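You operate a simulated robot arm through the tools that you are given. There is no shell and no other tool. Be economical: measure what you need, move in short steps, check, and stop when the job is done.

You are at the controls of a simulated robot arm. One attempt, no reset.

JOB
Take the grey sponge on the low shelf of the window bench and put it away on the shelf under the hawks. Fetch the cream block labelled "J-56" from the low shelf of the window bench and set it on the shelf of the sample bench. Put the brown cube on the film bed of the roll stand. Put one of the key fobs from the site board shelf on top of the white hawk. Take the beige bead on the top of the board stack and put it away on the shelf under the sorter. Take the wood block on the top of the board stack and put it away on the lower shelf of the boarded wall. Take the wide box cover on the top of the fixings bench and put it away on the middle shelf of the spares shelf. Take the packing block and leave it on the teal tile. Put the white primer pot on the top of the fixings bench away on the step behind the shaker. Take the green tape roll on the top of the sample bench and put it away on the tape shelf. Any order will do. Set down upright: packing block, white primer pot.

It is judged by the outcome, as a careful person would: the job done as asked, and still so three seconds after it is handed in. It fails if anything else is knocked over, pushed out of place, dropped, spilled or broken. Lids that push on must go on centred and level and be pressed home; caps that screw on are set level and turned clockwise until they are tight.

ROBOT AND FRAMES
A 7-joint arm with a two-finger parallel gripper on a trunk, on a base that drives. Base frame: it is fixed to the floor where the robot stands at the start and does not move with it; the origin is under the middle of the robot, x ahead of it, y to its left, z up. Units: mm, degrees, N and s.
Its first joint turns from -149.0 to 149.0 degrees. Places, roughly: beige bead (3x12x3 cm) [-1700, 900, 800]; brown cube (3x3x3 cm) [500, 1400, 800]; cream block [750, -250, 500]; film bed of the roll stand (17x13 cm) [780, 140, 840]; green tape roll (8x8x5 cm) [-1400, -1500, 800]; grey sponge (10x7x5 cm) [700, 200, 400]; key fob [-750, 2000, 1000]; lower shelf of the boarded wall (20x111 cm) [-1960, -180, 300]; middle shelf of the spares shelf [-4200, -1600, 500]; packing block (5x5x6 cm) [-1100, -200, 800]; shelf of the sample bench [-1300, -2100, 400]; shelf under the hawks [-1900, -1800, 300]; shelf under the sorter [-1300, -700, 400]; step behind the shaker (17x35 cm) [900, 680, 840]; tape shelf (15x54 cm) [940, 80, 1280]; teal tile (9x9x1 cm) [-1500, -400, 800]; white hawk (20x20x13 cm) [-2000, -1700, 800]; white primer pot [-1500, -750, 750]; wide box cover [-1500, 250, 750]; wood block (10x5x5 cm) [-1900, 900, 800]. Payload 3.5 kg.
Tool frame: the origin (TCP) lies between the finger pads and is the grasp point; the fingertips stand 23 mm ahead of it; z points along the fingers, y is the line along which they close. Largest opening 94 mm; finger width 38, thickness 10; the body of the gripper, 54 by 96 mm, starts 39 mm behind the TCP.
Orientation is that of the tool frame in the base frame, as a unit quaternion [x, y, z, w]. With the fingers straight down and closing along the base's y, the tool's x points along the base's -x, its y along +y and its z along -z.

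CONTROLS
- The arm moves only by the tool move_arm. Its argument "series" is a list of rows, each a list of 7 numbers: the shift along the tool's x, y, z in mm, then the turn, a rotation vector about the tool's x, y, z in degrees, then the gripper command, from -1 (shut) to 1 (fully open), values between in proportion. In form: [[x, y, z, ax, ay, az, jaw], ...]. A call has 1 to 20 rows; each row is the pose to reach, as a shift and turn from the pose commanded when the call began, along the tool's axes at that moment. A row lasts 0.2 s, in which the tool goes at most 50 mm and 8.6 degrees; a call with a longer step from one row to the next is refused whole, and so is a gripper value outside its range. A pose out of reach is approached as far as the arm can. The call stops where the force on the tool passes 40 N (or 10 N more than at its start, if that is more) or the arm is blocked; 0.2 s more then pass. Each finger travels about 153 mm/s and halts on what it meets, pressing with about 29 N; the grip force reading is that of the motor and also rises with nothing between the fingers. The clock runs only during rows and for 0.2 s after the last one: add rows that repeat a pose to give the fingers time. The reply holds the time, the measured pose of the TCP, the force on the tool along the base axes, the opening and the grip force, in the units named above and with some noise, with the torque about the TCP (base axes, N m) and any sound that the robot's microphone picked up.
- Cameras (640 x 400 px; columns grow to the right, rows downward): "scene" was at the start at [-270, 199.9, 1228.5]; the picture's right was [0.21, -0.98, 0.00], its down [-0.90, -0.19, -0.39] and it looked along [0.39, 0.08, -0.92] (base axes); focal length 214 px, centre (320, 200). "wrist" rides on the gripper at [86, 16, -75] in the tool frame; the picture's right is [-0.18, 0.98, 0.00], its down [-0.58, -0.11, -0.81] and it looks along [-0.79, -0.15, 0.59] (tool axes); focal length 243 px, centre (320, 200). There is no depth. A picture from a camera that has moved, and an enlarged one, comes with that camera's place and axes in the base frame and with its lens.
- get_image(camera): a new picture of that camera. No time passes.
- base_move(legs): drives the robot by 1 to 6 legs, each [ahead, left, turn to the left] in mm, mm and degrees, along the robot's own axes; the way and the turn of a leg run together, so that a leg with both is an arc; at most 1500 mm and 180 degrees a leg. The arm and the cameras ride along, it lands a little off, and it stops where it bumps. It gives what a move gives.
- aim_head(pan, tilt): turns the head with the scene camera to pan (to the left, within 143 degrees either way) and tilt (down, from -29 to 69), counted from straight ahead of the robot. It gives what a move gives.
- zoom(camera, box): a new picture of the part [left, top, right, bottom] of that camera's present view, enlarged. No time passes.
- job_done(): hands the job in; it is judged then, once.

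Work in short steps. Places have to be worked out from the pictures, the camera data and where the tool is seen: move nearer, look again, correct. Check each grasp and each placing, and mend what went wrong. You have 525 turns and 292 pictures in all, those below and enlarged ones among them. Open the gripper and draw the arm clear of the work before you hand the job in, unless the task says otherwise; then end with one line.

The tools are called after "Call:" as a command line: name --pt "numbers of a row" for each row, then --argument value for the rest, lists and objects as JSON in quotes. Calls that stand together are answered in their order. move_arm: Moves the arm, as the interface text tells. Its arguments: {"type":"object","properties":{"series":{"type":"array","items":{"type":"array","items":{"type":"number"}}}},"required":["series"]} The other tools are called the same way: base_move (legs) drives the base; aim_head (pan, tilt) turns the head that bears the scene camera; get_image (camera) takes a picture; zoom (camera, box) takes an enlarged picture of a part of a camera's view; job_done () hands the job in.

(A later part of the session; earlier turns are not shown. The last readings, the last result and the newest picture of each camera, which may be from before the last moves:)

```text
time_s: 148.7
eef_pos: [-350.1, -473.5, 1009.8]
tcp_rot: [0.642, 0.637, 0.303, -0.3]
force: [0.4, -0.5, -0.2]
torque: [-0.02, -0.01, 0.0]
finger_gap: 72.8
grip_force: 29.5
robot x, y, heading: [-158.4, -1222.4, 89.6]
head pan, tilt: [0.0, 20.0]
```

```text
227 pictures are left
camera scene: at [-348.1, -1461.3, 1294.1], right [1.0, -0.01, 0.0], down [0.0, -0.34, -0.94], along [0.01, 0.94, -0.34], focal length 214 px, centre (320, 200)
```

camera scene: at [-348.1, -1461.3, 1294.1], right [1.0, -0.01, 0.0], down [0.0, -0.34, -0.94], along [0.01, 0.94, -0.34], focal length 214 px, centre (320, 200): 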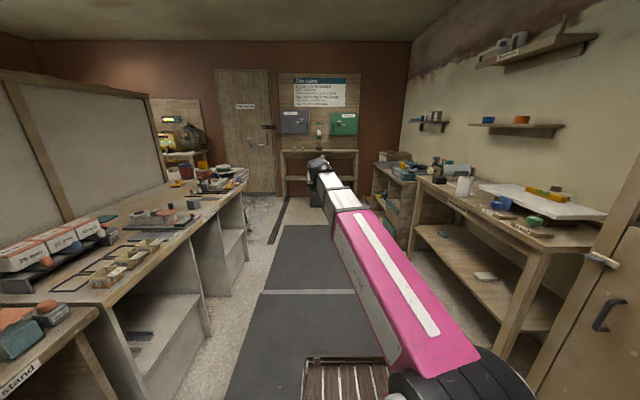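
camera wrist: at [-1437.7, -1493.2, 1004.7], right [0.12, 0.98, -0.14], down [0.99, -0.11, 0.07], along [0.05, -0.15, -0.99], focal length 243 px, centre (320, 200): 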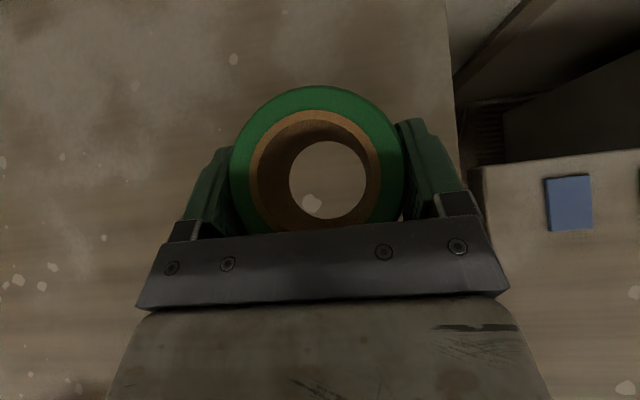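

Blue roll at y≈255 and orange at y≈-36 on the tape shelf; I'll place at y≈110. Drive up the aisle and turn to face the window bench.

Call:
base_move --legs '[[1140, 140, 0], [0, 0, -89.6]]'

Call:
move_arm --pt "36 0 -30 0 0 0 -1" --pt "72 0 -60 0 0 0 -1" --pt "108 0 -90 0 0 0 -1" --pt "144 0 -120 0 0 0 -1" --pt "180 0 -150 0 0 0 -1" --pt "216 0 -180 0 0 0 -1" --pt "252 0 -210 0 0 0 -1" --pt "278 0 -232 0 0 0 -1"

Call:
get_image --camera "scene"

```text
time_s: 158.3
eef_pos: [456.9, 101.8, 1012.1]
tcp_rot: [0.905, 0.0, 0.426, 0.0]
force: [-0.7, -0.5, -0.6]
torque: [0.02, 0.04, 0.01]
finger_gap: 72.5
grip_force: 29.1
robot x, y, heading: [-291.0, -94.5, -0.2]
head pan, tilt: [0.0, 20.0]
```

```text
time_s: 160.1
eef_pos: [456.4, 102.5, 1373.0]
tcp_rot: [0.905, 0.0, 0.426, 0.0]
force: [0.3, 0.3, 0.3]
torque: [-0.01, -0.03, 0.0]
finger_gap: 72.6
grip_force: 28.8
robot x, y, heading: [-290.1, -95.9, -0.4]
head pan, tilt: [0.0, 20.0]
```

```text
226 pictures are left
camera scene: at [-525.2, 92.4, 1294.1], right [0.0, -1.0, 0.0], down [-0.34, 0.0, -0.94], along [0.94, 0.0, -0.34], focal length 214 px, centre (320, 200)
```

scene: 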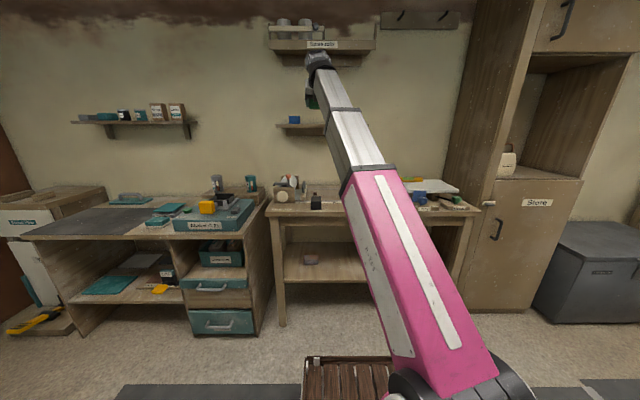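

Clear. Drive in toward the shelf and check with the wrist camera.

Call:
base_move --legs '[[370, 0, 0]]'

Call:
get_image --camera "wrist"

Call:
aim_head --pan 0 --tilt -5

Call:
get_image --camera "scene"

```text
time_s: 162.5
eef_pos: [826.8, 102.6, 1373.0]
tcp_rot: [0.905, 0.002, 0.426, -0.001]
force: [0.5, 0.5, -0.8]
torque: [0.01, 0.03, 0.03]
finger_gap: 72.5
grip_force: 28.7
robot x, y, heading: [77.7, -97.9, 0.0]
head pan, tilt: [0.0, 20.0]
```

```text
225 pictures are left
camera wrist: at [824.0, 86.5, 1486.5], right [-0.11, -0.98, -0.14], down [-0.99, 0.1, 0.07], along [-0.05, 0.15, -0.99], focal length 243 px, centre (320, 200)
```

wrist: 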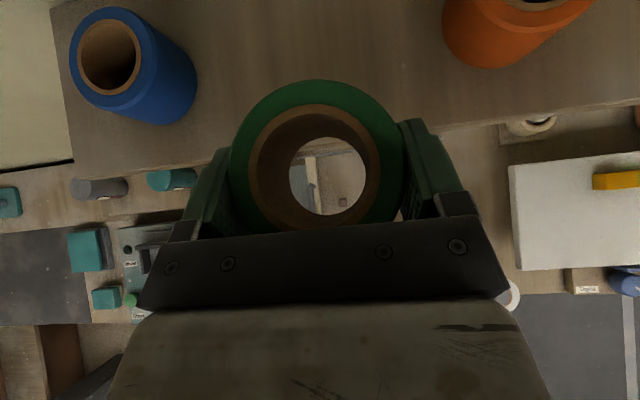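

```text
time_s: 163.4
eef_pos: [826.2, 104.2, 1373.4]
tcp_rot: [0.905, 0.001, 0.426, 0.0]
force: [0.3, 0.2, -1.7]
torque: [0.0, 0.02, -0.04]
finger_gap: 72.6
grip_force: 29.4
robot x, y, heading: [78.7, -99.2, -0.1]
head pan, tilt: [0.0, -5.0]
```

```text
224 pictures are left
camera scene: at [-161.6, 91.0, 1334.1], right [0.0, -1.0, 0.0], down [0.09, 0.0, -1.0], along [1.0, 0.0, 0.09], focal length 214 px, centre (320, 200)
```

scene: 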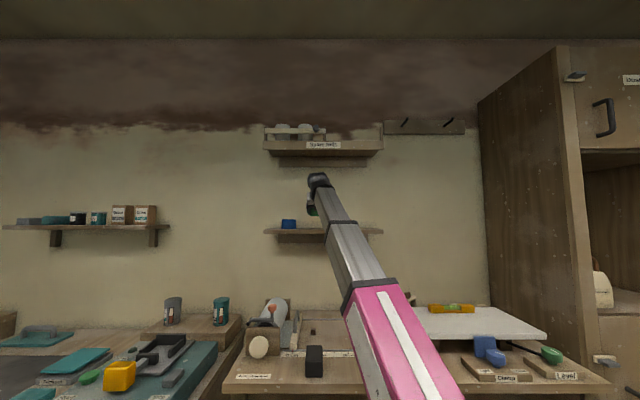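

Shelf front edge x≈862 as expected. Move in to x≈930, y≈114, still above the shelf.

Call:
move_arm --pt "22 -4 27 0 0 0 -1" --pt "44 -8 53 0 0 0 -1" --pt "66 -11 80 0 0 0 -1"

Call:
get_image --camera "wrist"

```text
time_s: 164.2
eef_pos: [930.6, 113.3, 1371.4]
tcp_rot: [0.905, 0.002, 0.426, 0.0]
force: [-0.7, -0.7, 0.0]
torque: [0.01, 0.04, -0.02]
finger_gap: 72.5
grip_force: 29.0
robot x, y, heading: [75.2, -95.7, 0.1]
head pan, tilt: [0.0, -5.0]
```

```text
223 pictures are left
camera wrist: at [928.0, 97.6, 1486.1], right [-0.11, -0.98, -0.14], down [-0.99, 0.1, 0.07], along [-0.05, 0.15, -0.99], focal length 243 px, centre (320, 200)
```

wrist: 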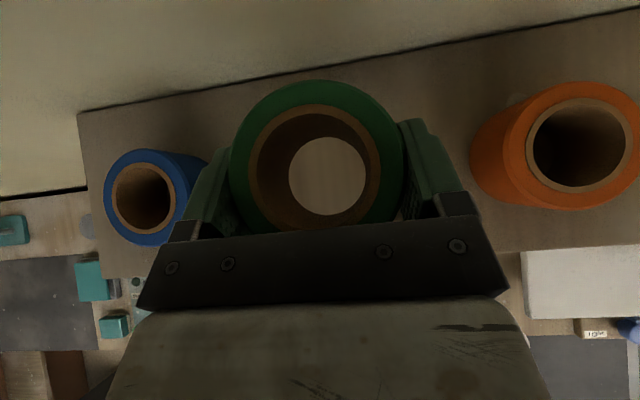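

Well centred between neighbours. Lower to contact.

Call:
move_arm --pt "-20 0 16.5 0 0 0 -1" --pt "-24 0 20 0 0 0 -1" --pt "-28 0 23 0 0 0 -1" --pt "-32 0 26.5 0 0 0 -1" --pt "-36 0 30 0 0 0 -1" --pt "-40 0 33 0 0 0 -1" --pt "-44 0 36.5 0 0 0 -1" --pt "-48 0 40 0 0 0 -1" --pt "-52 0 43 0 0 0 -1"

```text
time_s: 166.2
eef_pos: [929.7, 113.5, 1309.8]
tcp_rot: [0.903, 0.001, 0.43, 0.0]
force: [-2.6, 1.0, 34.6]
torque: [-0.02, 0.23, -0.2]
finger_gap: 72.6
grip_force: 28.7
robot x, y, heading: [77.2, -97.4, 0.0]
head pan, tilt: [0.0, -5.0]
```

Contact at 35 N. Release and rise vertically.

Call:
move_arm --pt "2 0 -2 0 0 0 -0.6" --pt "2 0 -2 0 0 0 0.75" --pt "2 0 -2 0 0 0 0.8" --pt "2 0 -2 0 0 0 0.8" --pt "20 0 -17 0 0 0 0.8" --pt "50 0 -42 0 0 0 0.8" --pt "60 0 -70 0 0 0 0.8" --pt "60 0 -110 0 0 0 0.8"

Call:
get_image --camera "wrist"

```text
time_s: 168.0
eef_pos: [882.3, 113.6, 1423.0]
tcp_rot: [0.905, 0.002, 0.425, 0.0]
force: [-0.2, 0.3, 0.3]
torque: [-0.01, 0.01, -0.01]
finger_gap: 84.5
grip_force: 0.2
robot x, y, heading: [79.5, -97.5, -0.0]
head pan, tilt: [0.0, -5.0]
```

```text
222 pictures are left
camera wrist: at [880.8, 97.2, 1535.5], right [-0.11, -0.98, -0.14], down [-0.99, 0.11, 0.07], along [-0.05, 0.15, -0.99], focal length 243 px, centre (320, 200)
```

wrist: 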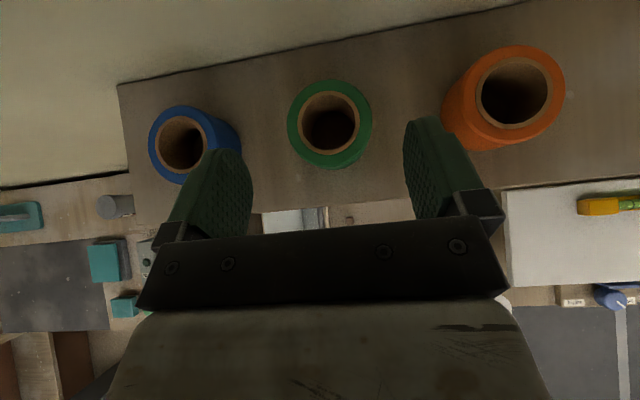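

Green tape is on the shelf. Next the sponge: back away and lower the arm to shelf height, gripper closing.

Call:
base_move --legs '[[-520, 0, 0]]'

Call:
move_arm --pt "-37 0 30.5 0 0 0 0.5" --pt "-74 0 61 0 0 0 0" --pt "-111 0 91.5 0 0 0 -0.5" --pt "-148 0 122 0 0 0 -1" --pt "-185 0 152.5 0 0 0 -1" --pt "-222 0 183 0 0 0 -1" --pt "-259 0 213.5 0 0 0 -1" --pt "-296 0 244 0 0 0 -1" --pt "-333 0 274.5 0 0 0 -1" --pt "-370 0 305 0 0 0 -1" --pt "-407 0 335.5 0 0 0 -1" --pt "-444 0 366 0 0 0 -1" --pt "-481 0 396.5 0 0 0 -1" --pt "-518 0 427 0 0 0 -1" --pt "-555 0 457.5 0 0 0 -1" --pt "-592 0 488 0 0 0 -1" --pt "-629 0 518.5 0 0 0 -1" --pt "-666 0 549 0 0 0 -1"

```text
time_s: 171.0
eef_pos: [369.9, 112.4, 1422.5]
tcp_rot: [0.905, 0.001, 0.425, -0.001]
force: [-0.6, -0.2, 0.5]
torque: [-0.02, 0.0, -0.03]
finger_gap: 84.6
grip_force: 0.1
robot x, y, heading: [-439.4, -95.5, -0.2]
head pan, tilt: [0.0, -5.0]
```

```text
time_s: 174.8
eef_pos: [369.8, 112.5, 559.1]
tcp_rot: [0.904, 0.0, 0.427, 0.0]
force: [0.0, -0.3, 0.0]
torque: [-0.02, 0.0, -0.01]
finger_gap: 0.0
grip_force: 29.4
robot x, y, heading: [-434.8, -97.5, -0.1]
head pan, tilt: [0.0, -5.0]
```

Drive forward so the closed fingers hover before the sponge's left end.

Call:
base_move --legs '[[250, 60, 0]]'

Call:
get_image --camera "wrist"

```text
time_s: 176.6
eef_pos: [618.1, 174.1, 559.4]
tcp_rot: [0.905, 0.0, 0.426, 0.0]
force: [0.1, 0.4, -0.1]
torque: [0.0, 0.01, 0.05]
finger_gap: 0.1
grip_force: 29.2
robot x, y, heading: [-183.0, -39.2, 0.0]
head pan, tilt: [0.0, -5.0]
```

```text
221 pictures are left
camera wrist: at [616.8, 156.6, 672.6], right [-0.12, -0.98, -0.14], down [-0.99, 0.11, 0.07], along [-0.05, 0.15, -0.99], focal length 243 px, centre (320, 200)
```

wrist: 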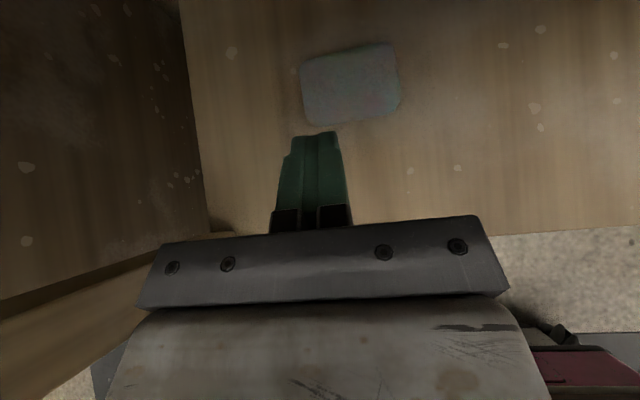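

Sponge centre ≈ (716,150), 95×65 in plan. Lower the closed fingers in front of its left end.

Call:
move_arm --pt "-30 -5 33 0 0 0 -1" --pt "-60 -10 66 0 0 0 -1" --pt "-85 -14 94 0 0 0 -1" --pt "-98 -15 108 0 0 0 -1"

Call:
get_image --camera "wrist"

```text
time_s: 177.6
eef_pos: [639.9, 187.4, 415.9]
tcp_rot: [0.904, 0.001, 0.427, 0.0]
force: [0.4, 0.4, 0.0]
torque: [-0.01, -0.01, -0.03]
finger_gap: 0.0
grip_force: 29.1
robot x, y, heading: [-186.2, -33.6, 0.1]
head pan, tilt: [0.0, -5.0]
```

```text
220 pictures are left
camera wrist: at [637.3, 171.7, 528.4], right [-0.11, -0.98, -0.14], down [-0.99, 0.11, 0.07], along [-0.05, 0.15, -0.99], focal length 243 px, centre (320, 200)
```

wrist: 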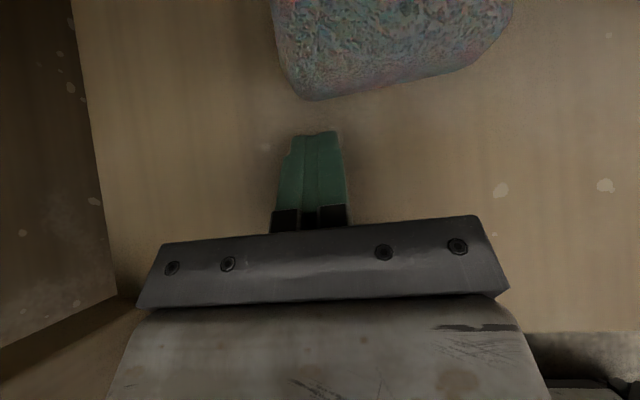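

Push the left end forward to turn the sponge.

Call:
move_arm --pt "12 0 15 0 0 0 -1" --pt "24 0 30 0 0 0 -1" --pt "36 0 44 0 0 0 -1" --pt "44 0 54 0 0 0 -1" --pt "52 0 64 0 0 0 -1" --pt "60 0 73 0 0 0 -1"

Call:
get_image --camera "wrist"

```text
time_s: 179.0
eef_pos: [734.2, 188.3, 413.8]
tcp_rot: [0.905, 0.001, 0.425, 0.0]
force: [0.9, 0.3, -0.2]
torque: [-0.05, 0.01, 0.01]
finger_gap: 0.0
grip_force: 29.1
robot x, y, heading: [-186.8, -37.9, -0.0]
head pan, tilt: [0.0, -5.0]
```

```text
219 pictures are left
camera wrist: at [732.3, 171.8, 528.0], right [-0.12, -0.98, -0.14], down [-0.99, 0.11, 0.07], along [-0.05, 0.15, -0.99], focal length 243 px, centre (320, 200)
```

wrist: 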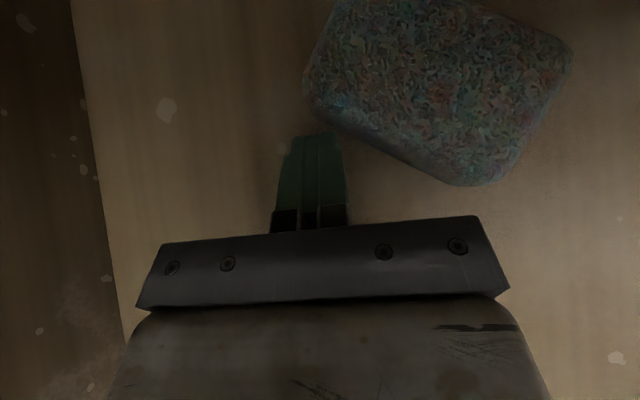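

Turned about 35°. Push 45 mm more, slightly inward.

Call:
move_arm --pt "-6 12 -8 0 0 0 -1" --pt "6 12 8 0 0 0 -1" --pt "16 12 19 0 0 0 -1" --pt "25 12 30 0 0 0 -1" --pt "32 12 38 0 0 0 -1"

Call:
get_image --camera "wrist"

```text
time_s: 180.2
eef_pos: [784.5, 175.9, 413.9]
tcp_rot: [0.905, 0.001, 0.426, 0.0]
force: [-0.8, 0.1, -0.9]
torque: [-0.01, 0.0, 0.01]
finger_gap: 0.0
grip_force: 29.1
robot x, y, heading: [-185.7, -35.4, -0.1]
head pan, tilt: [0.0, -5.0]
```

```text
218 pictures are left
camera wrist: at [782.2, 159.7, 528.3], right [-0.12, -0.98, -0.14], down [-0.99, 0.11, 0.07], along [-0.05, 0.15, -0.99], focal length 243 px, centre (320, 200)
```

wrist: 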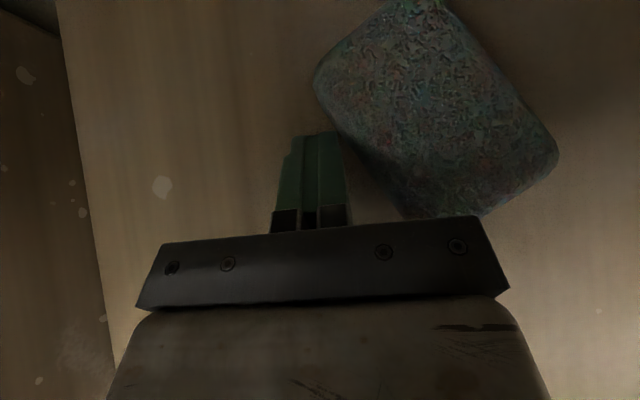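

Sponge now turned ≈60°, centred ≈ (805,126). I'll grasp it with the tool yawed 32°. Lift off and back out.

Call:
move_arm --pt "35 0 -29 0 0 0 -1" --pt "70 0 -58 0 0 0 -0.5" --pt "84 0 -70 0 0 0 0.5" --pt "84 0 -70 0 0 0 1"

Call:
base_move --legs '[[-400, 0, 0], [0, -400, 0]]'

```text
time_s: 181.2
eef_pos: [784.1, 177.3, 522.1]
tcp_rot: [0.905, 0.0, 0.425, 0.001]
force: [1.0, 0.3, -0.3]
torque: [0.05, -0.01, 0.01]
finger_gap: 93.7
grip_force: 0.1
robot x, y, heading: [-183.1, -36.9, 0.1]
head pan, tilt: [0.0, -5.0]
```

```text
time_s: 185.8
eef_pos: [384.9, -222.6, 522.3]
tcp_rot: [0.905, 0.003, 0.426, -0.002]
force: [0.0, -0.5, -0.7]
torque: [0.01, -0.03, -0.01]
finger_gap: 94.0
grip_force: 0.0
robot x, y, heading: [-584.0, -440.0, 0.5]
head pan, tilt: [0.0, -5.0]
```

Swing the tool to the left with a 32° yaw.

Call:
move_arm --pt "-14 -42 -18 2.5 0 -2 1" --pt "-29 -85 -35 4.9 0 -4.1 1" --pt "-43 -127 -53 7.4 0 -6.1 1" --pt "-58 -169 -71 9.9 0 -8.1 1" --pt "-72 -211 -88 12.4 0 -10.2 1" --pt "-87 -254 -106 14.8 0 -12.2 1" --pt "-101 -296 -124 17.3 0 -14.2 1" --pt "-116 -338 -142 19.8 0 -16.2 1" --pt "-130 -381 -159 22.2 0 -18.3 1" --pt "-145 -423 -177 24.7 0 -20.3 1"

```text
time_s: 188.0
eef_pos: [153.0, 200.5, 522.9]
tcp_rot: [0.869, 0.252, 0.409, -0.12]
force: [0.0, -0.2, -0.6]
torque: [-0.04, 0.03, 0.01]
finger_gap: 94.3
grip_force: 0.0
robot x, y, heading: [-583.4, -439.8, 0.3]
head pan, tilt: [0.0, -5.0]
```

Align laterally and drive in above the sponge.

Call:
base_move --legs '[[0, -75, -0.4], [590, 0, 0]]'

Call:
get_image --camera "wrist"

```text
time_s: 192.0
eef_pos: [748.3, 120.0, 523.6]
tcp_rot: [0.87, 0.25, 0.409, -0.118]
force: [0.7, 1.0, 0.8]
torque: [-0.03, 0.0, 0.01]
finger_gap: 94.1
grip_force: 0.0
robot x, y, heading: [8.2, -513.7, -0.1]
head pan, tilt: [0.0, -5.0]
```

```text
217 pictures are left
camera wrist: at [756.1, 104.1, 637.5], right [0.42, -0.9, -0.14], down [-0.9, -0.43, 0.07], along [-0.12, 0.1, -0.99], focal length 243 px, centre (320, 200)
```

wrist: 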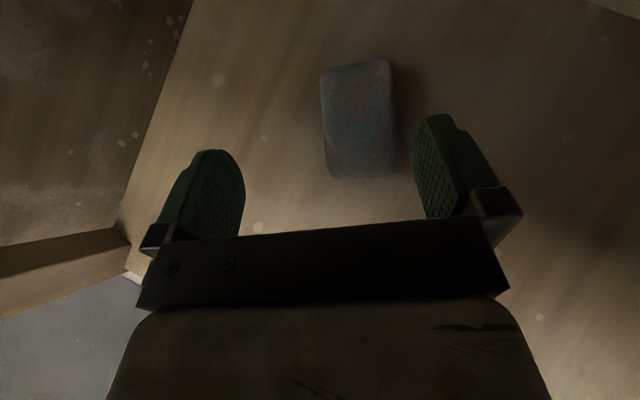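

Alignment is excellent. Move sideways 28 mm, then down and forward around the sponge.

Call:
move_arm --pt "0 28 0 0 0 0 1" --pt "-20 28 33 0 0 0 1" --pt "-40 28 67 0 0 0 1" --pt "-57 28 98 0 0 0 1"

Call:
get_image --camera "wrist"

```text
time_s: 193.0
eef_pos: [796.8, 116.9, 416.3]
tcp_rot: [0.869, 0.25, 0.41, -0.118]
force: [0.9, 0.4, -0.5]
torque: [0.0, -0.04, 0.0]
finger_gap: 94.2
grip_force: 0.0
robot x, y, heading: [10.7, -517.1, -0.2]
head pan, tilt: [0.0, -5.0]
```

```text
216 pictures are left
camera wrist: at [803.9, 101.7, 530.1], right [0.42, -0.9, -0.14], down [-0.9, -0.43, 0.06], along [-0.12, 0.1, -0.99], focal length 243 px, centre (320, 200)
```

wrist: 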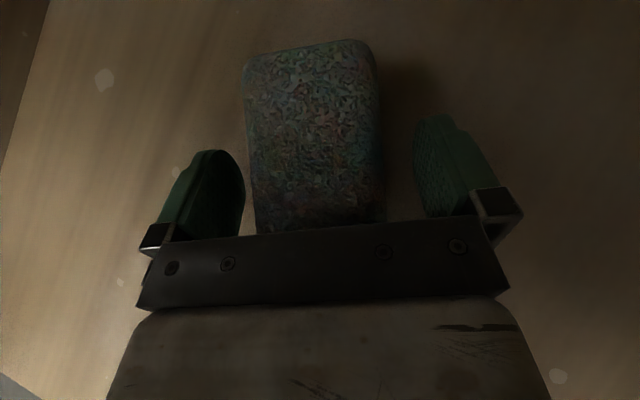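

Straddled well; close and lift.

Call:
move_arm --pt "0 0 0 0 0 0 0.4" --pt "0 0 0 0 0 0 -1" --pt "0 0 0 0 0 0 -1" --pt "0 0 0 0 0 0 -1" --pt "20 0 -16 0 0 0 -1" --pt "55 0 -46 0 0 0 -1"

Call:
get_image --camera "wrist"

```text
time_s: 194.4
eef_pos: [795.6, 116.8, 489.2]
tcp_rot: [0.87, 0.249, 0.41, -0.118]
force: [0.1, -0.5, -1.4]
torque: [-0.03, 0.0, 0.01]
finger_gap: 64.1
grip_force: 29.2
robot x, y, heading: [7.0, -515.7, 0.0]
head pan, tilt: [0.0, -5.0]
```

```text
215 pictures are left
camera wrist: at [802.4, 101.5, 602.7], right [0.42, -0.9, -0.14], down [-0.9, -0.43, 0.07], along [-0.12, 0.1, -0.99], focal length 243 px, centre (320, 200)
```

wrist: 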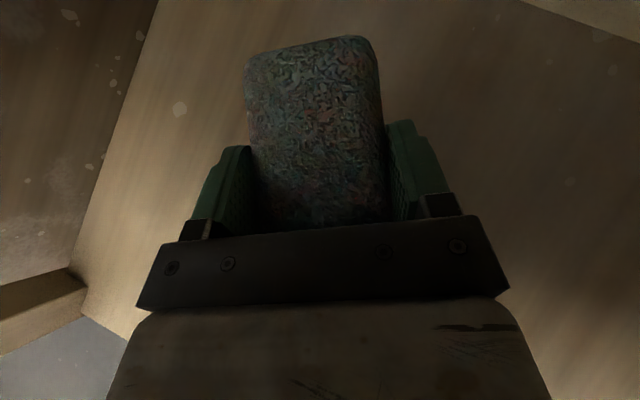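

Sponge held. Back out, and bring the tool back to the front close in for driving.

Call:
base_move --legs '[[-560, 0, 0]]'

Call:
move_arm --pt "28 42 0 -2.5 0 2 -1" --pt "40 85 -10 -4.9 0 4.1 -1" --pt "50 127 -25 -7.4 0 6.1 -1" --pt "60 165 -45 -9.9 0 8.1 -1" --pt "65 200 -70 -12.4 0 10.2 -1" --pt "68 230 -100 -14.8 0 12.2 -1" --pt "70 260 -125 -17.3 0 14.2 -1" --pt "72 290 -145 -19.8 0 16.2 -1" --pt "74 320 -165 -22.2 0 18.3 -1" --pt "76 345 -180 -24.7 0 20.3 -1"

```text
time_s: 197.6
eef_pos: [235.3, 115.0, 489.5]
tcp_rot: [0.87, 0.248, 0.41, -0.117]
force: [-0.2, -0.5, -1.4]
torque: [0.0, -0.03, 0.0]
finger_gap: 64.4
grip_force: 28.9
robot x, y, heading: [-551.3, -512.1, -0.3]
head pan, tilt: [0.0, -5.0]
```

```text
refused: row 1 steps farther than a row can; nothing moved
```

Recompute with even steps.

Call:
move_arm --pt "-9.6 33 -32 -2.5 0 2 -1" --pt "-19 67 -65 -4.9 0 4.1 -1" --pt "-29 100 -97 -7.4 0 6.1 -1" --pt "-38 134 -129 -9.9 0 8.1 -1" --pt "-48 167 -161 -12.4 0 10.2 -1" --pt "-58 200 -194 -14.8 0 12.2 -1" --pt "-67 234 -226 -17.3 0 14.2 -1" --pt "-77 267 -258 -19.8 0 16.2 -1" --pt "-86 301 -291 -22.2 0 18.3 -1" --pt "-96 334 -323 -24.7 0 20.3 -1"

Call:
base_move --legs '[[150, 0, 0], [0, 0, -90], [1500, 0, 0], [700, 0, 0]]'

Call:
aim_head --pan -60 --tilt 25

Call:
get_image --camera "scene"

Call:
aim_head --pan 0 --tilt 30

Call:
get_image --camera "scene"

```text
time_s: 199.8
eef_pos: [147.6, -331.4, 619.7]
tcp_rot: [0.905, -0.002, 0.426, 0.001]
force: [0.0, -0.7, -0.7]
torque: [0.01, -0.05, -0.01]
finger_gap: 64.2
grip_force: 28.9
robot x, y, heading: [-552.7, -514.8, -0.3]
head pan, tilt: [0.0, -5.0]
```

```text
time_s: 215.4
eef_pos: [-262.0, -3406.7, 620.9]
tcp_rot: [-0.635, 0.644, -0.299, -0.303]
force: [-1.4, 0.4, -0.9]
torque: [0.01, -0.01, 0.0]
finger_gap: 64.7
grip_force: 28.9
robot x, y, heading: [-434.2, -2699.9, -91.1]
head pan, tilt: [0.0, -5.0]
```

```text
time_s: 216.7
eef_pos: [-262.1, -3405.9, 620.4]
tcp_rot: [-0.635, 0.645, -0.299, -0.303]
force: [0.0, 0.6, -0.6]
torque: [0.02, 0.02, -0.03]
finger_gap: 64.7
grip_force: 28.6
robot x, y, heading: [-433.8, -2704.6, -90.9]
head pan, tilt: [-60.0, 25.0]
```

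```text
214 pictures are left
camera scene: at [-316.0, -2423.0, 1286.0], right [-0.48, 0.87, 0.0], down [0.37, 0.2, -0.91], along [-0.79, -0.44, -0.42], focal length 214 px, centre (320, 200)
```

scene: 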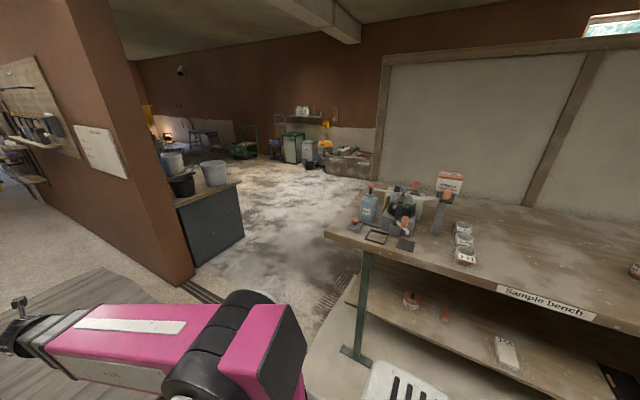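

```text
time_s: 218.0
eef_pos: [-262.0, -3405.8, 621.7]
tcp_rot: [-0.635, 0.644, -0.299, -0.304]
force: [0.1, 0.4, -0.6]
torque: [0.0, 0.01, 0.01]
finger_gap: 64.4
grip_force: 28.9
robot x, y, heading: [-434.7, -2701.4, -91.0]
head pan, tilt: [0.0, 30.0]
```

```text
213 pictures are left
camera scene: at [-237.2, -2468.7, 1278.0], right [-1.0, 0.02, 0.0], down [0.01, 0.5, -0.87], along [-0.02, -0.87, -0.5], focal length 214 px, centre (320, 200)
```

scene: 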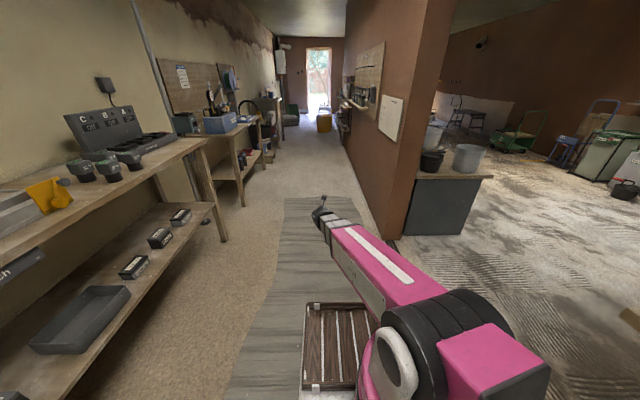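

Passage lies between y≈-2770 and ≈-3700. Turn into it and move through.

Call:
base_move --legs '[[280, 0, 0], [0, 0, -89], [0, 230, 0], [800, 0, 0]]'

Call:
get_image --camera "scene"

Call:
aim_head --pan -70 --tilt 20

Call:
get_image --camera "scene"

```text
time_s: 229.0
eef_pos: [-1940.3, -3413.3, 621.6]
tcp_rot: [-0.005, 0.905, -0.002, -0.426]
force: [1.1, 0.5, 0.0]
torque: [0.0, -0.05, 0.0]
finger_gap: 64.5
grip_force: 29.2
robot x, y, heading: [-1242.5, -3223.1, -179.8]
head pan, tilt: [0.0, 30.0]
```

```text
212 pictures are left
camera scene: at [-998.5, -3411.0, 1278.0], right [-0.01, 1.0, 0.0], down [0.5, 0.0, -0.87], along [-0.87, -0.01, -0.5], focal length 214 px, centre (320, 200)
```

scene: 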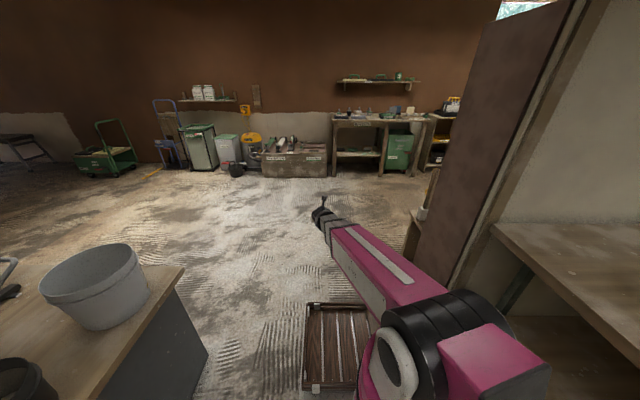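

```text
time_s: 230.4
eef_pos: [-1941.5, -3413.3, 620.0]
tcp_rot: [-0.006, 0.905, -0.003, -0.426]
force: [-0.7, 0.1, -0.1]
torque: [0.0, -0.03, 0.02]
finger_gap: 64.5
grip_force: 29.1
robot x, y, heading: [-1239.6, -3217.4, -179.6]
head pan, tilt: [-70.0, 20.0]
```

```text
211 pictures are left
camera scene: at [-940.7, -3323.0, 1294.1], right [0.94, 0.35, 0.0], down [0.12, -0.32, -0.94], along [-0.33, 0.88, -0.34], focal length 214 px, centre (320, 200)
```

scene: 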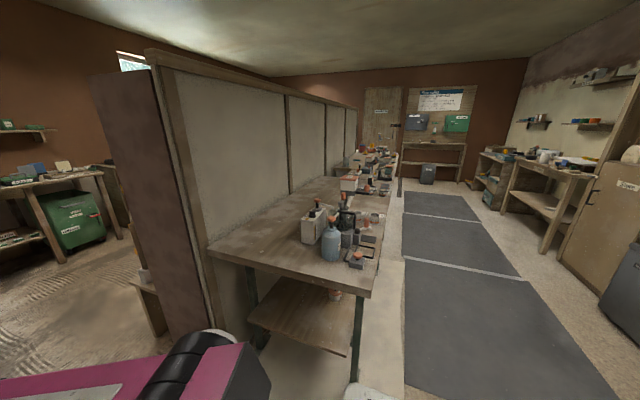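

Continue into the back room and look back towards the wall's other face.

Call:
base_move --legs '[[1300, 0, 0]]'

Call:
aim_head --pan -120 --tilt 20

Call:
get_image --camera "scene"

Call:
aim_head --pan -65 --tilt 20

Call:
get_image --camera "scene"

```text
time_s: 236.9
eef_pos: [-3244.1, -3432.4, 620.6]
tcp_rot: [-0.009, 0.905, -0.004, -0.426]
force: [0.6, 0.6, -0.4]
torque: [-0.01, 0.01, 0.02]
finger_gap: 64.3
grip_force: 28.7
robot x, y, heading: [-2542.7, -3234.5, -179.0]
head pan, tilt: [-70.0, 20.0]
```

```text
time_s: 238.1
eef_pos: [-3243.8, -3433.7, 620.1]
tcp_rot: [-0.008, 0.905, -0.003, -0.426]
force: [0.0, -0.1, -0.8]
torque: [-0.01, 0.02, -0.02]
finger_gap: 64.5
grip_force: 29.1
robot x, y, heading: [-2546.8, -3239.8, -179.4]
head pan, tilt: [-120.0, 20.0]
```

```text
210 pictures are left
camera scene: at [-2164.7, -3342.2, 1294.1], right [0.87, -0.49, 0.0], down [-0.17, -0.3, -0.94], along [0.46, 0.82, -0.34], focal length 214 px, centre (320, 200)
```

scene: 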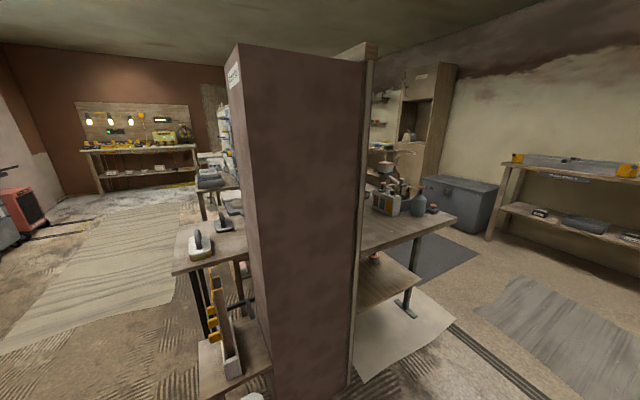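

```text
time_s: 239.4
eef_pos: [-3243.6, -3432.4, 620.3]
tcp_rot: [-0.008, 0.905, -0.004, -0.426]
force: [0.6, 0.1, 0.0]
torque: [0.02, -0.03, -0.06]
finger_gap: 64.4
grip_force: 29.4
robot x, y, heading: [-2543.6, -3238.9, -178.8]
head pan, tilt: [-65.0, 20.0]
```

```text
209 pictures are left
camera scene: at [-2250.6, -3339.8, 1294.1], right [0.9, 0.44, 0.0], down [0.15, -0.31, -0.94], along [-0.41, 0.85, -0.34], focal length 214 px, centre (320, 200)
```

scene: 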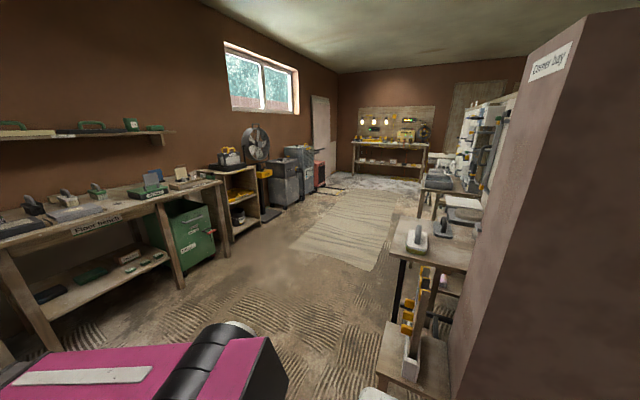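

Hawks bench is on this side of the wall. Drive north along the room and view it.

Call:
base_move --legs '[[450, 0, 0], [0, 0, -91], [1100, 0, 0]]'

Call:
aim_head --pan -60 --tilt 30

Call:
get_image --camera "scene"

Call:
aim_head --pan 40 --tilt 25

Call:
get_image --camera "scene"

```text
time_s: 251.2
eef_pos: [-3177.2, -1433.0, 620.1]
tcp_rot: [0.64, 0.639, 0.302, -0.301]
force: [0.0, 0.0, 0.2]
torque: [0.02, 0.03, -0.01]
finger_gap: 64.6
grip_force: 29.3
robot x, y, heading: [-2995.1, -2140.1, 89.8]
head pan, tilt: [-65.0, 20.0]
```

```text
time_s: 251.9
eef_pos: [-3175.9, -1432.3, 620.2]
tcp_rot: [0.641, 0.639, 0.301, -0.3]
force: [-0.9, 0.0, -0.2]
torque: [-0.01, -0.01, 0.0]
finger_gap: 64.3
grip_force: 29.5
robot x, y, heading: [-2998.9, -2132.3, 89.5]
head pan, tilt: [-60.0, 30.0]
```

```text
208 pictures are left
camera scene: at [-3104.3, -2420.8, 1278.1], right [0.5, -0.87, 0.0], down [-0.43, -0.25, -0.87], along [0.75, 0.43, -0.5], focal length 214 px, centre (320, 200)
```

scene: 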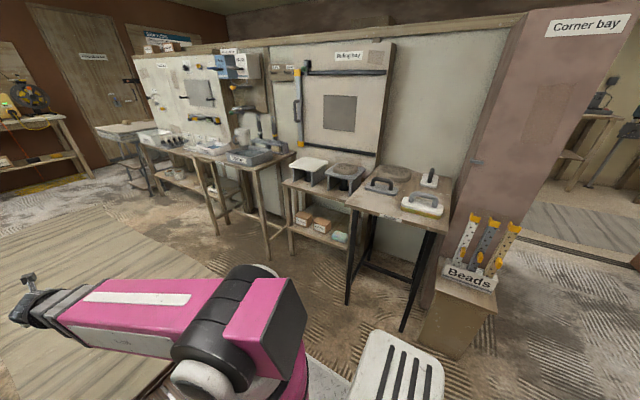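

```text
time_s: 253.7
eef_pos: [-3176.4, -1432.7, 620.4]
tcp_rot: [0.64, 0.64, 0.301, -0.301]
force: [0.4, 1.0, -0.1]
torque: [-0.02, 0.0, -0.04]
finger_gap: 64.2
grip_force: 28.9
robot x, y, heading: [-2992.1, -2136.5, 89.9]
head pan, tilt: [40.0, 25.0]
```

```text
207 pictures are left
camera scene: at [-3241.7, -2394.7, 1286.0], right [0.77, 0.64, 0.0], down [0.27, -0.33, -0.91], along [-0.58, 0.7, -0.42], focal length 214 px, centre (320, 200)
```

scene: 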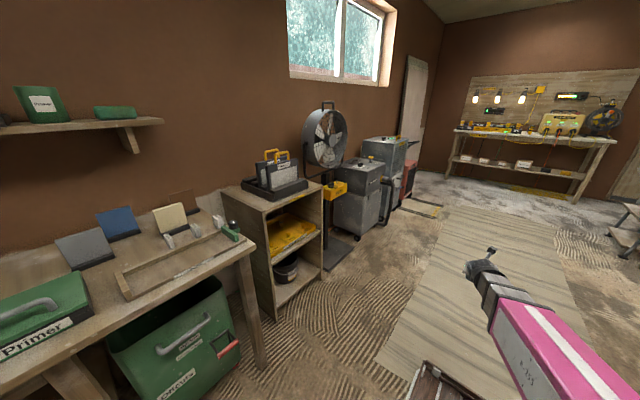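

Zoom on the hawks and the shelf beneath.

Call:
aim_head --pan -60 --tilt 30

Call:
zoom --camera "scene" --box '[260, 140, 420, 260]'

```text
time_s: 255.4
eef_pos: [-3176.2, -1432.7, 620.7]
tcp_rot: [0.641, 0.639, 0.302, -0.301]
force: [0.3, 0.0, -1.0]
torque: [0.01, -0.03, 0.01]
finger_gap: 64.4
grip_force: 29.0
robot x, y, heading: [-2993.2, -2137.0, 89.8]
head pan, tilt: [-60.0, 30.0]
```

```text
3.33 times, centred on (340, 200) of scene
camera zoom: at [-3104.4, -2420.8, 1278.0], right [0.5, -0.87, 0.0], down [-0.43, -0.25, -0.87], along [0.75, 0.43, -0.5], focal length 715 px, centre (253, 200)
```

zoom: 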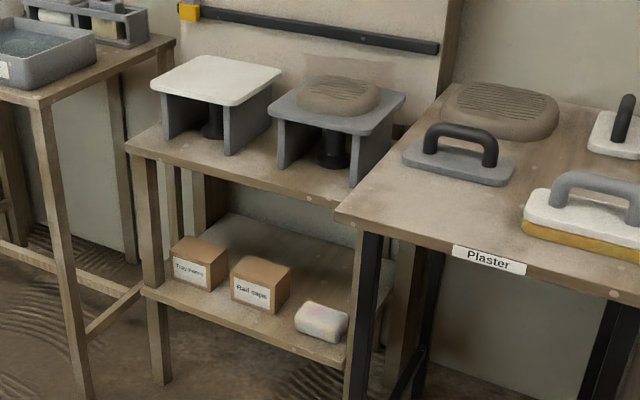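

I'll bring the robot to face the hawks shelf and inspect it closely.

Call:
base_move --legs '[[250, 120, 0], [0, 0, -90]]'

Call:
aim_head --pan 8 --tilt 35

Call:
get_image --camera "scene"

Call:
zoom --camera "scene" --box '[230, 110, 430, 235]'

```text
time_s: 261.2
eef_pos: [-2410.3, -1701.3, 619.8]
tcp_rot: [0.905, 0.0, 0.425, 0.0]
force: [0.1, -0.8, -0.2]
torque: [0.0, -0.01, 0.0]
finger_gap: 64.4
grip_force: 29.0
robot x, y, heading: [-3113.6, -1887.2, -0.2]
head pan, tilt: [-60.0, 30.0]
```

```text
time_s: 262.6
eef_pos: [-2410.2, -1703.6, 620.1]
tcp_rot: [0.905, 0.0, 0.426, 0.0]
force: [0.1, -0.1, -0.2]
torque: [-0.02, 0.03, -0.04]
finger_gap: 64.3
grip_force: 29.0
robot x, y, heading: [-3106.5, -1879.4, 0.0]
head pan, tilt: [8.0, 35.0]
```

```text
205 pictures are left
camera scene: at [-3351.0, -1684.5, 1270.2], right [0.13, -0.99, 0.0], down [-0.57, -0.08, -0.82], along [0.81, 0.11, -0.57], focal length 214 px, centre (320, 200)
```

scene: 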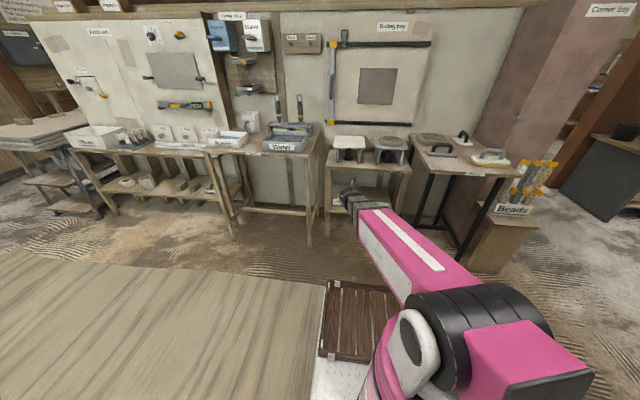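

```text
3.20 times, centred on (330, 172) of scene
camera zoom: at [-3351.0, -1684.5, 1270.2], right [0.13, -0.99, 0.0], down [-0.57, -0.08, -0.82], along [0.81, 0.11, -0.57], focal length 686 px, centre (288, 288)
```

zoom: 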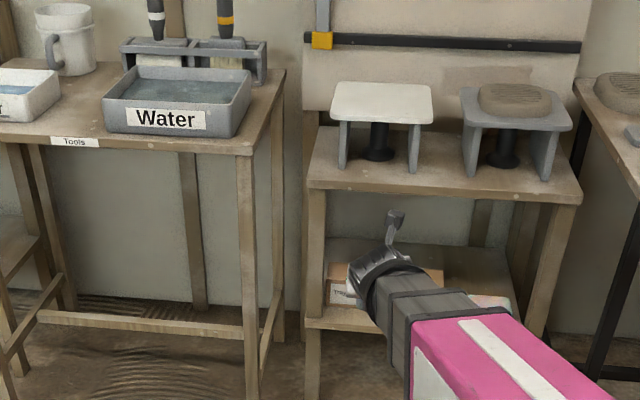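

Bench top ≈ z 661, shelf ≈ 265–280, front ≈ x -2080. Move in lower for a wrist view of the shelf.

Call:
move_arm --pt "-30 0 25 0 0 0 -1" --pt "-60 0 50 0 0 0 -1" --pt "-90 0 75 0 0 0 -1"

Call:
base_move --legs '[[320, 0, 0]]'

Call:
get_image --camera "wrist"

```text
time_s: 263.4
eef_pos: [-2409.5, -1703.6, 502.4]
tcp_rot: [0.904, 0.0, 0.427, 0.0]
force: [0.3, -0.5, -1.3]
torque: [0.01, -0.02, -0.01]
finger_gap: 64.5
grip_force: 28.6
robot x, y, heading: [-3109.7, -1879.5, 0.2]
head pan, tilt: [8.0, 35.0]
```

```text
time_s: 265.4
eef_pos: [-2123.4, -1706.3, 502.3]
tcp_rot: [0.905, -0.002, 0.425, 0.001]
force: [-2.0, -1.0, -0.5]
torque: [0.09, -0.29, -0.07]
finger_gap: 64.3
grip_force: 28.7
robot x, y, heading: [-2822.3, -1887.5, -0.6]
head pan, tilt: [8.0, 35.0]
stopped in leg 1: the force on the tool passed its limit at 111 N (the readings are from after the stop); the commanded pose is now the measured one
```

```text
203 pictures are left
camera wrist: at [-2125.7, -1723.1, 617.0], right [-0.12, -0.98, -0.14], down [-0.99, 0.11, 0.07], along [-0.05, 0.15, -0.99], focal length 243 px, centre (320, 200)
```

wrist: 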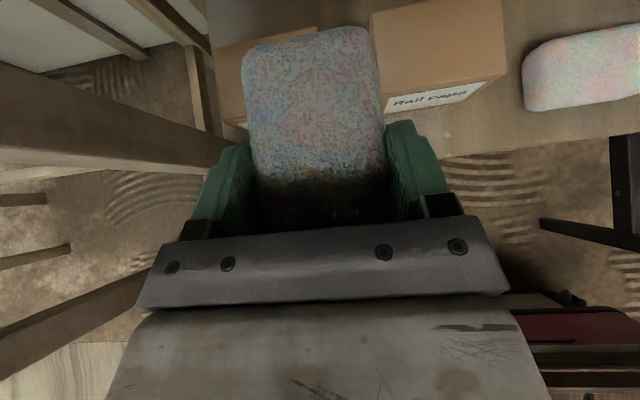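

The wrist camera bumped the bench apron. Back off at once and check the bench and hawks.

Call:
base_move --legs '[[-150, 0, 0.6]]'

Call:
zoom --camera "scene" --box '[200, 100, 440, 250]'

```text
time_s: 266.8
eef_pos: [-2274.5, -1699.4, 502.5]
tcp_rot: [0.905, 0.003, 0.425, -0.002]
force: [-0.5, 0.4, 0.2]
torque: [0.0, 0.0, -0.03]
finger_gap: 64.5
grip_force: 29.0
robot x, y, heading: [-2969.3, -1884.5, 0.0]
head pan, tilt: [8.0, 35.0]
```

```text
2.67 times, centred on (320, 175) of scene
camera zoom: at [-3212.0, -1687.8, 1270.2], right [0.14, -0.99, 0.0], down [-0.57, -0.08, -0.82], along [0.81, 0.12, -0.57], focal length 572 px, centre (320, 267)
```

zoom: 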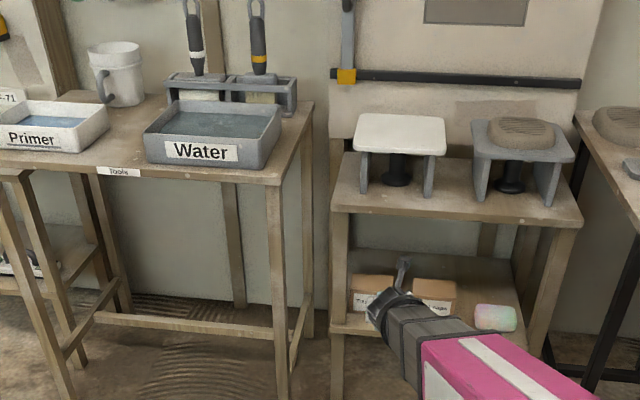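

Bench and hawks look undisturbed. The boxes' tops are ≈415 so I'll go in over the lower light sponge at y≈-1930, with the camera kept under the slab (bottom ≈614). Back off, extend and lower the arm, and shift right.

Call:
base_move --legs '[[-130, 0, 0], [0, -228, 0]]'

Call:
move_arm --pt "17 0 43 0 0 0 -1" --pt "34 0 86 0 0 0 -1" --pt "50 0 128 0 0 0 -1" --pt "67 0 171 0 0 0 -1"

Call:
base_move --legs '[[100, 0, 0]]'

Call:
get_image --camera "wrist"

Call:
get_image --camera "scene"

```text
time_s: 269.4
eef_pos: [-2405.4, -1927.7, 501.8]
tcp_rot: [0.905, 0.004, 0.425, -0.002]
force: [-0.4, -0.4, -0.4]
torque: [-0.03, 0.03, -0.01]
finger_gap: 64.3
grip_force: 28.6
robot x, y, heading: [-3100.3, -2122.6, 0.2]
head pan, tilt: [8.0, 35.0]
```

```text
time_s: 270.4
eef_pos: [-2230.4, -1926.1, 444.5]
tcp_rot: [0.905, 0.003, 0.425, -0.002]
force: [0.1, 0.3, -0.4]
torque: [0.0, -0.02, 0.02]
finger_gap: 64.2
grip_force: 28.6
robot x, y, heading: [-3097.0, -2118.1, 0.1]
head pan, tilt: [8.0, 35.0]
```

```text
time_s: 271.5
eef_pos: [-2129.1, -1928.0, 443.7]
tcp_rot: [0.905, 0.002, 0.425, -0.001]
force: [-0.2, -0.3, -0.5]
torque: [-0.01, 0.01, 0.02]
finger_gap: 64.6
grip_force: 28.9
robot x, y, heading: [-3000.1, -2115.6, 0.1]
head pan, tilt: [8.0, 35.0]
```

```text
201 pictures are left
camera wrist: at [-2132.2, -1943.9, 558.5], right [-0.11, -0.98, -0.14], down [-0.99, 0.1, 0.07], along [-0.05, 0.15, -0.99], focal length 243 px, centre (320, 200)
```

wrist: 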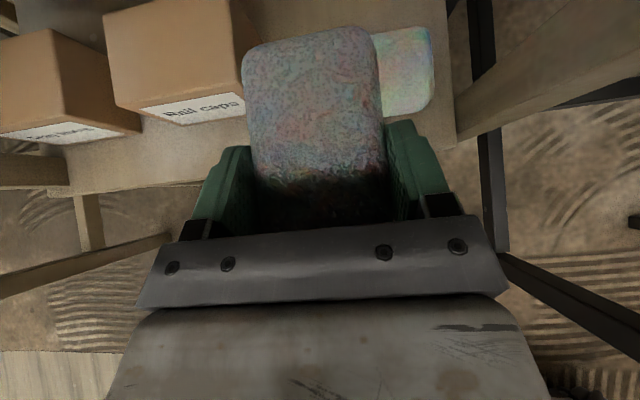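

```text
200 pictures are left
camera scene: at [-3241.0, -1915.8, 1270.2], right [0.14, -0.99, 0.0], down [-0.57, -0.08, -0.82], along [0.81, 0.12, -0.57], focal length 214 px, centre (320, 200)
```

scene: 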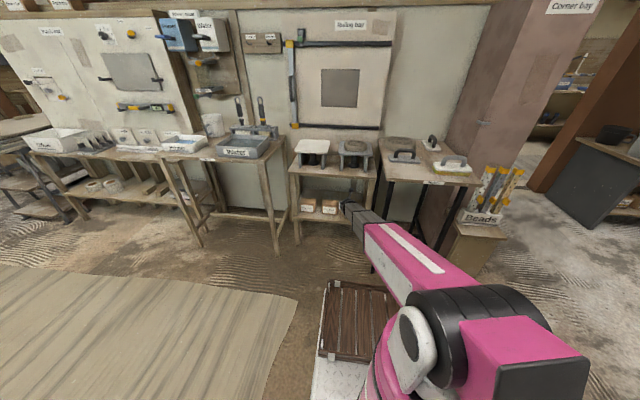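

Lateral clearances look good (box ≥25 mm, leg ≥50 mm). Raise 8 mm and drive in slowly.

Call:
move_arm --pt "6 0 -5 0 0 0 -1"

Call:
base_move --legs '[[110, 0, 0]]'

Call:
get_image --camera "wrist"

```text
time_s: 271.9
eef_pos: [-2130.7, -1928.5, 452.5]
tcp_rot: [0.905, 0.003, 0.425, -0.002]
force: [0.1, 0.7, -0.8]
torque: [0.0, 0.01, 0.01]
finger_gap: 64.4
grip_force: 28.7
robot x, y, heading: [-3001.2, -2116.9, 0.4]
head pan, tilt: [8.0, 35.0]
```

```text
time_s: 273.1
eef_pos: [-2020.0, -1928.4, 452.5]
tcp_rot: [0.905, 0.003, 0.424, -0.002]
force: [0.0, 0.1, 0.1]
torque: [-0.02, 0.02, 0.0]
finger_gap: 64.2
grip_force: 29.7
robot x, y, heading: [-2890.9, -2114.0, 0.2]
head pan, tilt: [8.0, 35.0]
```

```text
199 pictures are left
camera wrist: at [-2021.7, -1944.7, 566.5], right [-0.11, -0.98, -0.14], down [-0.99, 0.1, 0.07], along [-0.05, 0.15, -0.99], focal length 243 px, centre (320, 200)
```

wrist: 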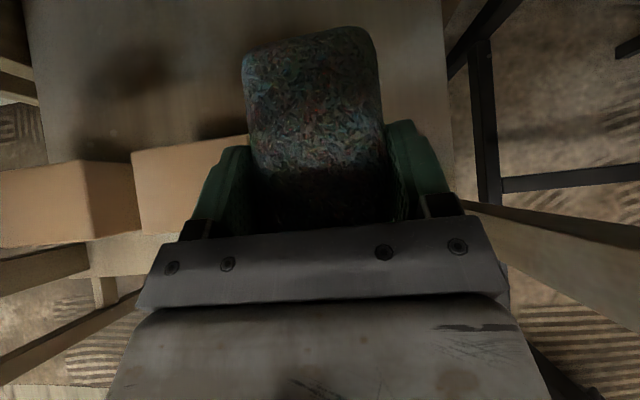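

Still clear. Advance the last ~105 mm, part base and part arm.

Call:
base_move --legs '[[60, 0, 0]]'

Call:
move_arm --pt "14 0 17 0 0 0 -1" --pt "29 0 35 0 0 0 -1"

Call:
get_image --camera "wrist"

```text
time_s: 274.1
eef_pos: [-1960.1, -1927.1, 452.4]
tcp_rot: [0.905, 0.002, 0.425, -0.001]
force: [0.3, 0.1, -0.2]
torque: [0.02, -0.01, -0.02]
finger_gap: 64.6
grip_force: 28.6
robot x, y, heading: [-2832.4, -2115.9, 0.0]
head pan, tilt: [8.0, 35.0]
```

```text
time_s: 274.7
eef_pos: [-1913.8, -1928.9, 451.8]
tcp_rot: [0.905, 0.002, 0.425, -0.002]
force: [-1.0, -0.4, -0.8]
torque: [0.05, -0.01, 0.0]
finger_gap: 64.1
grip_force: 29.1
robot x, y, heading: [-2831.1, -2115.1, -0.2]
head pan, tilt: [8.0, 35.0]
```

```text
198 pictures are left
camera wrist: at [-1915.0, -1944.6, 565.5], right [-0.11, -0.98, -0.14], down [-0.99, 0.1, 0.07], along [-0.05, 0.15, -0.99], focal length 243 px, centre (320, 200)
```

wrist: 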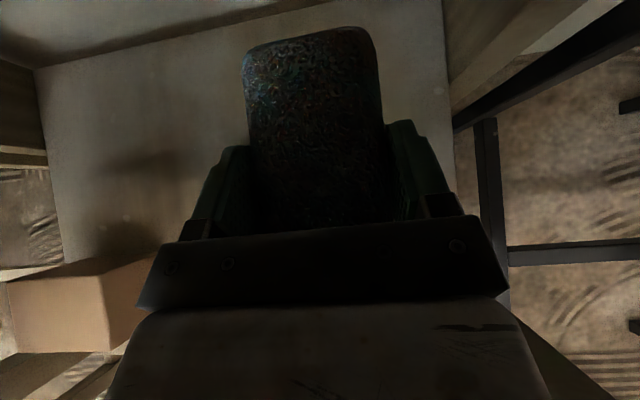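

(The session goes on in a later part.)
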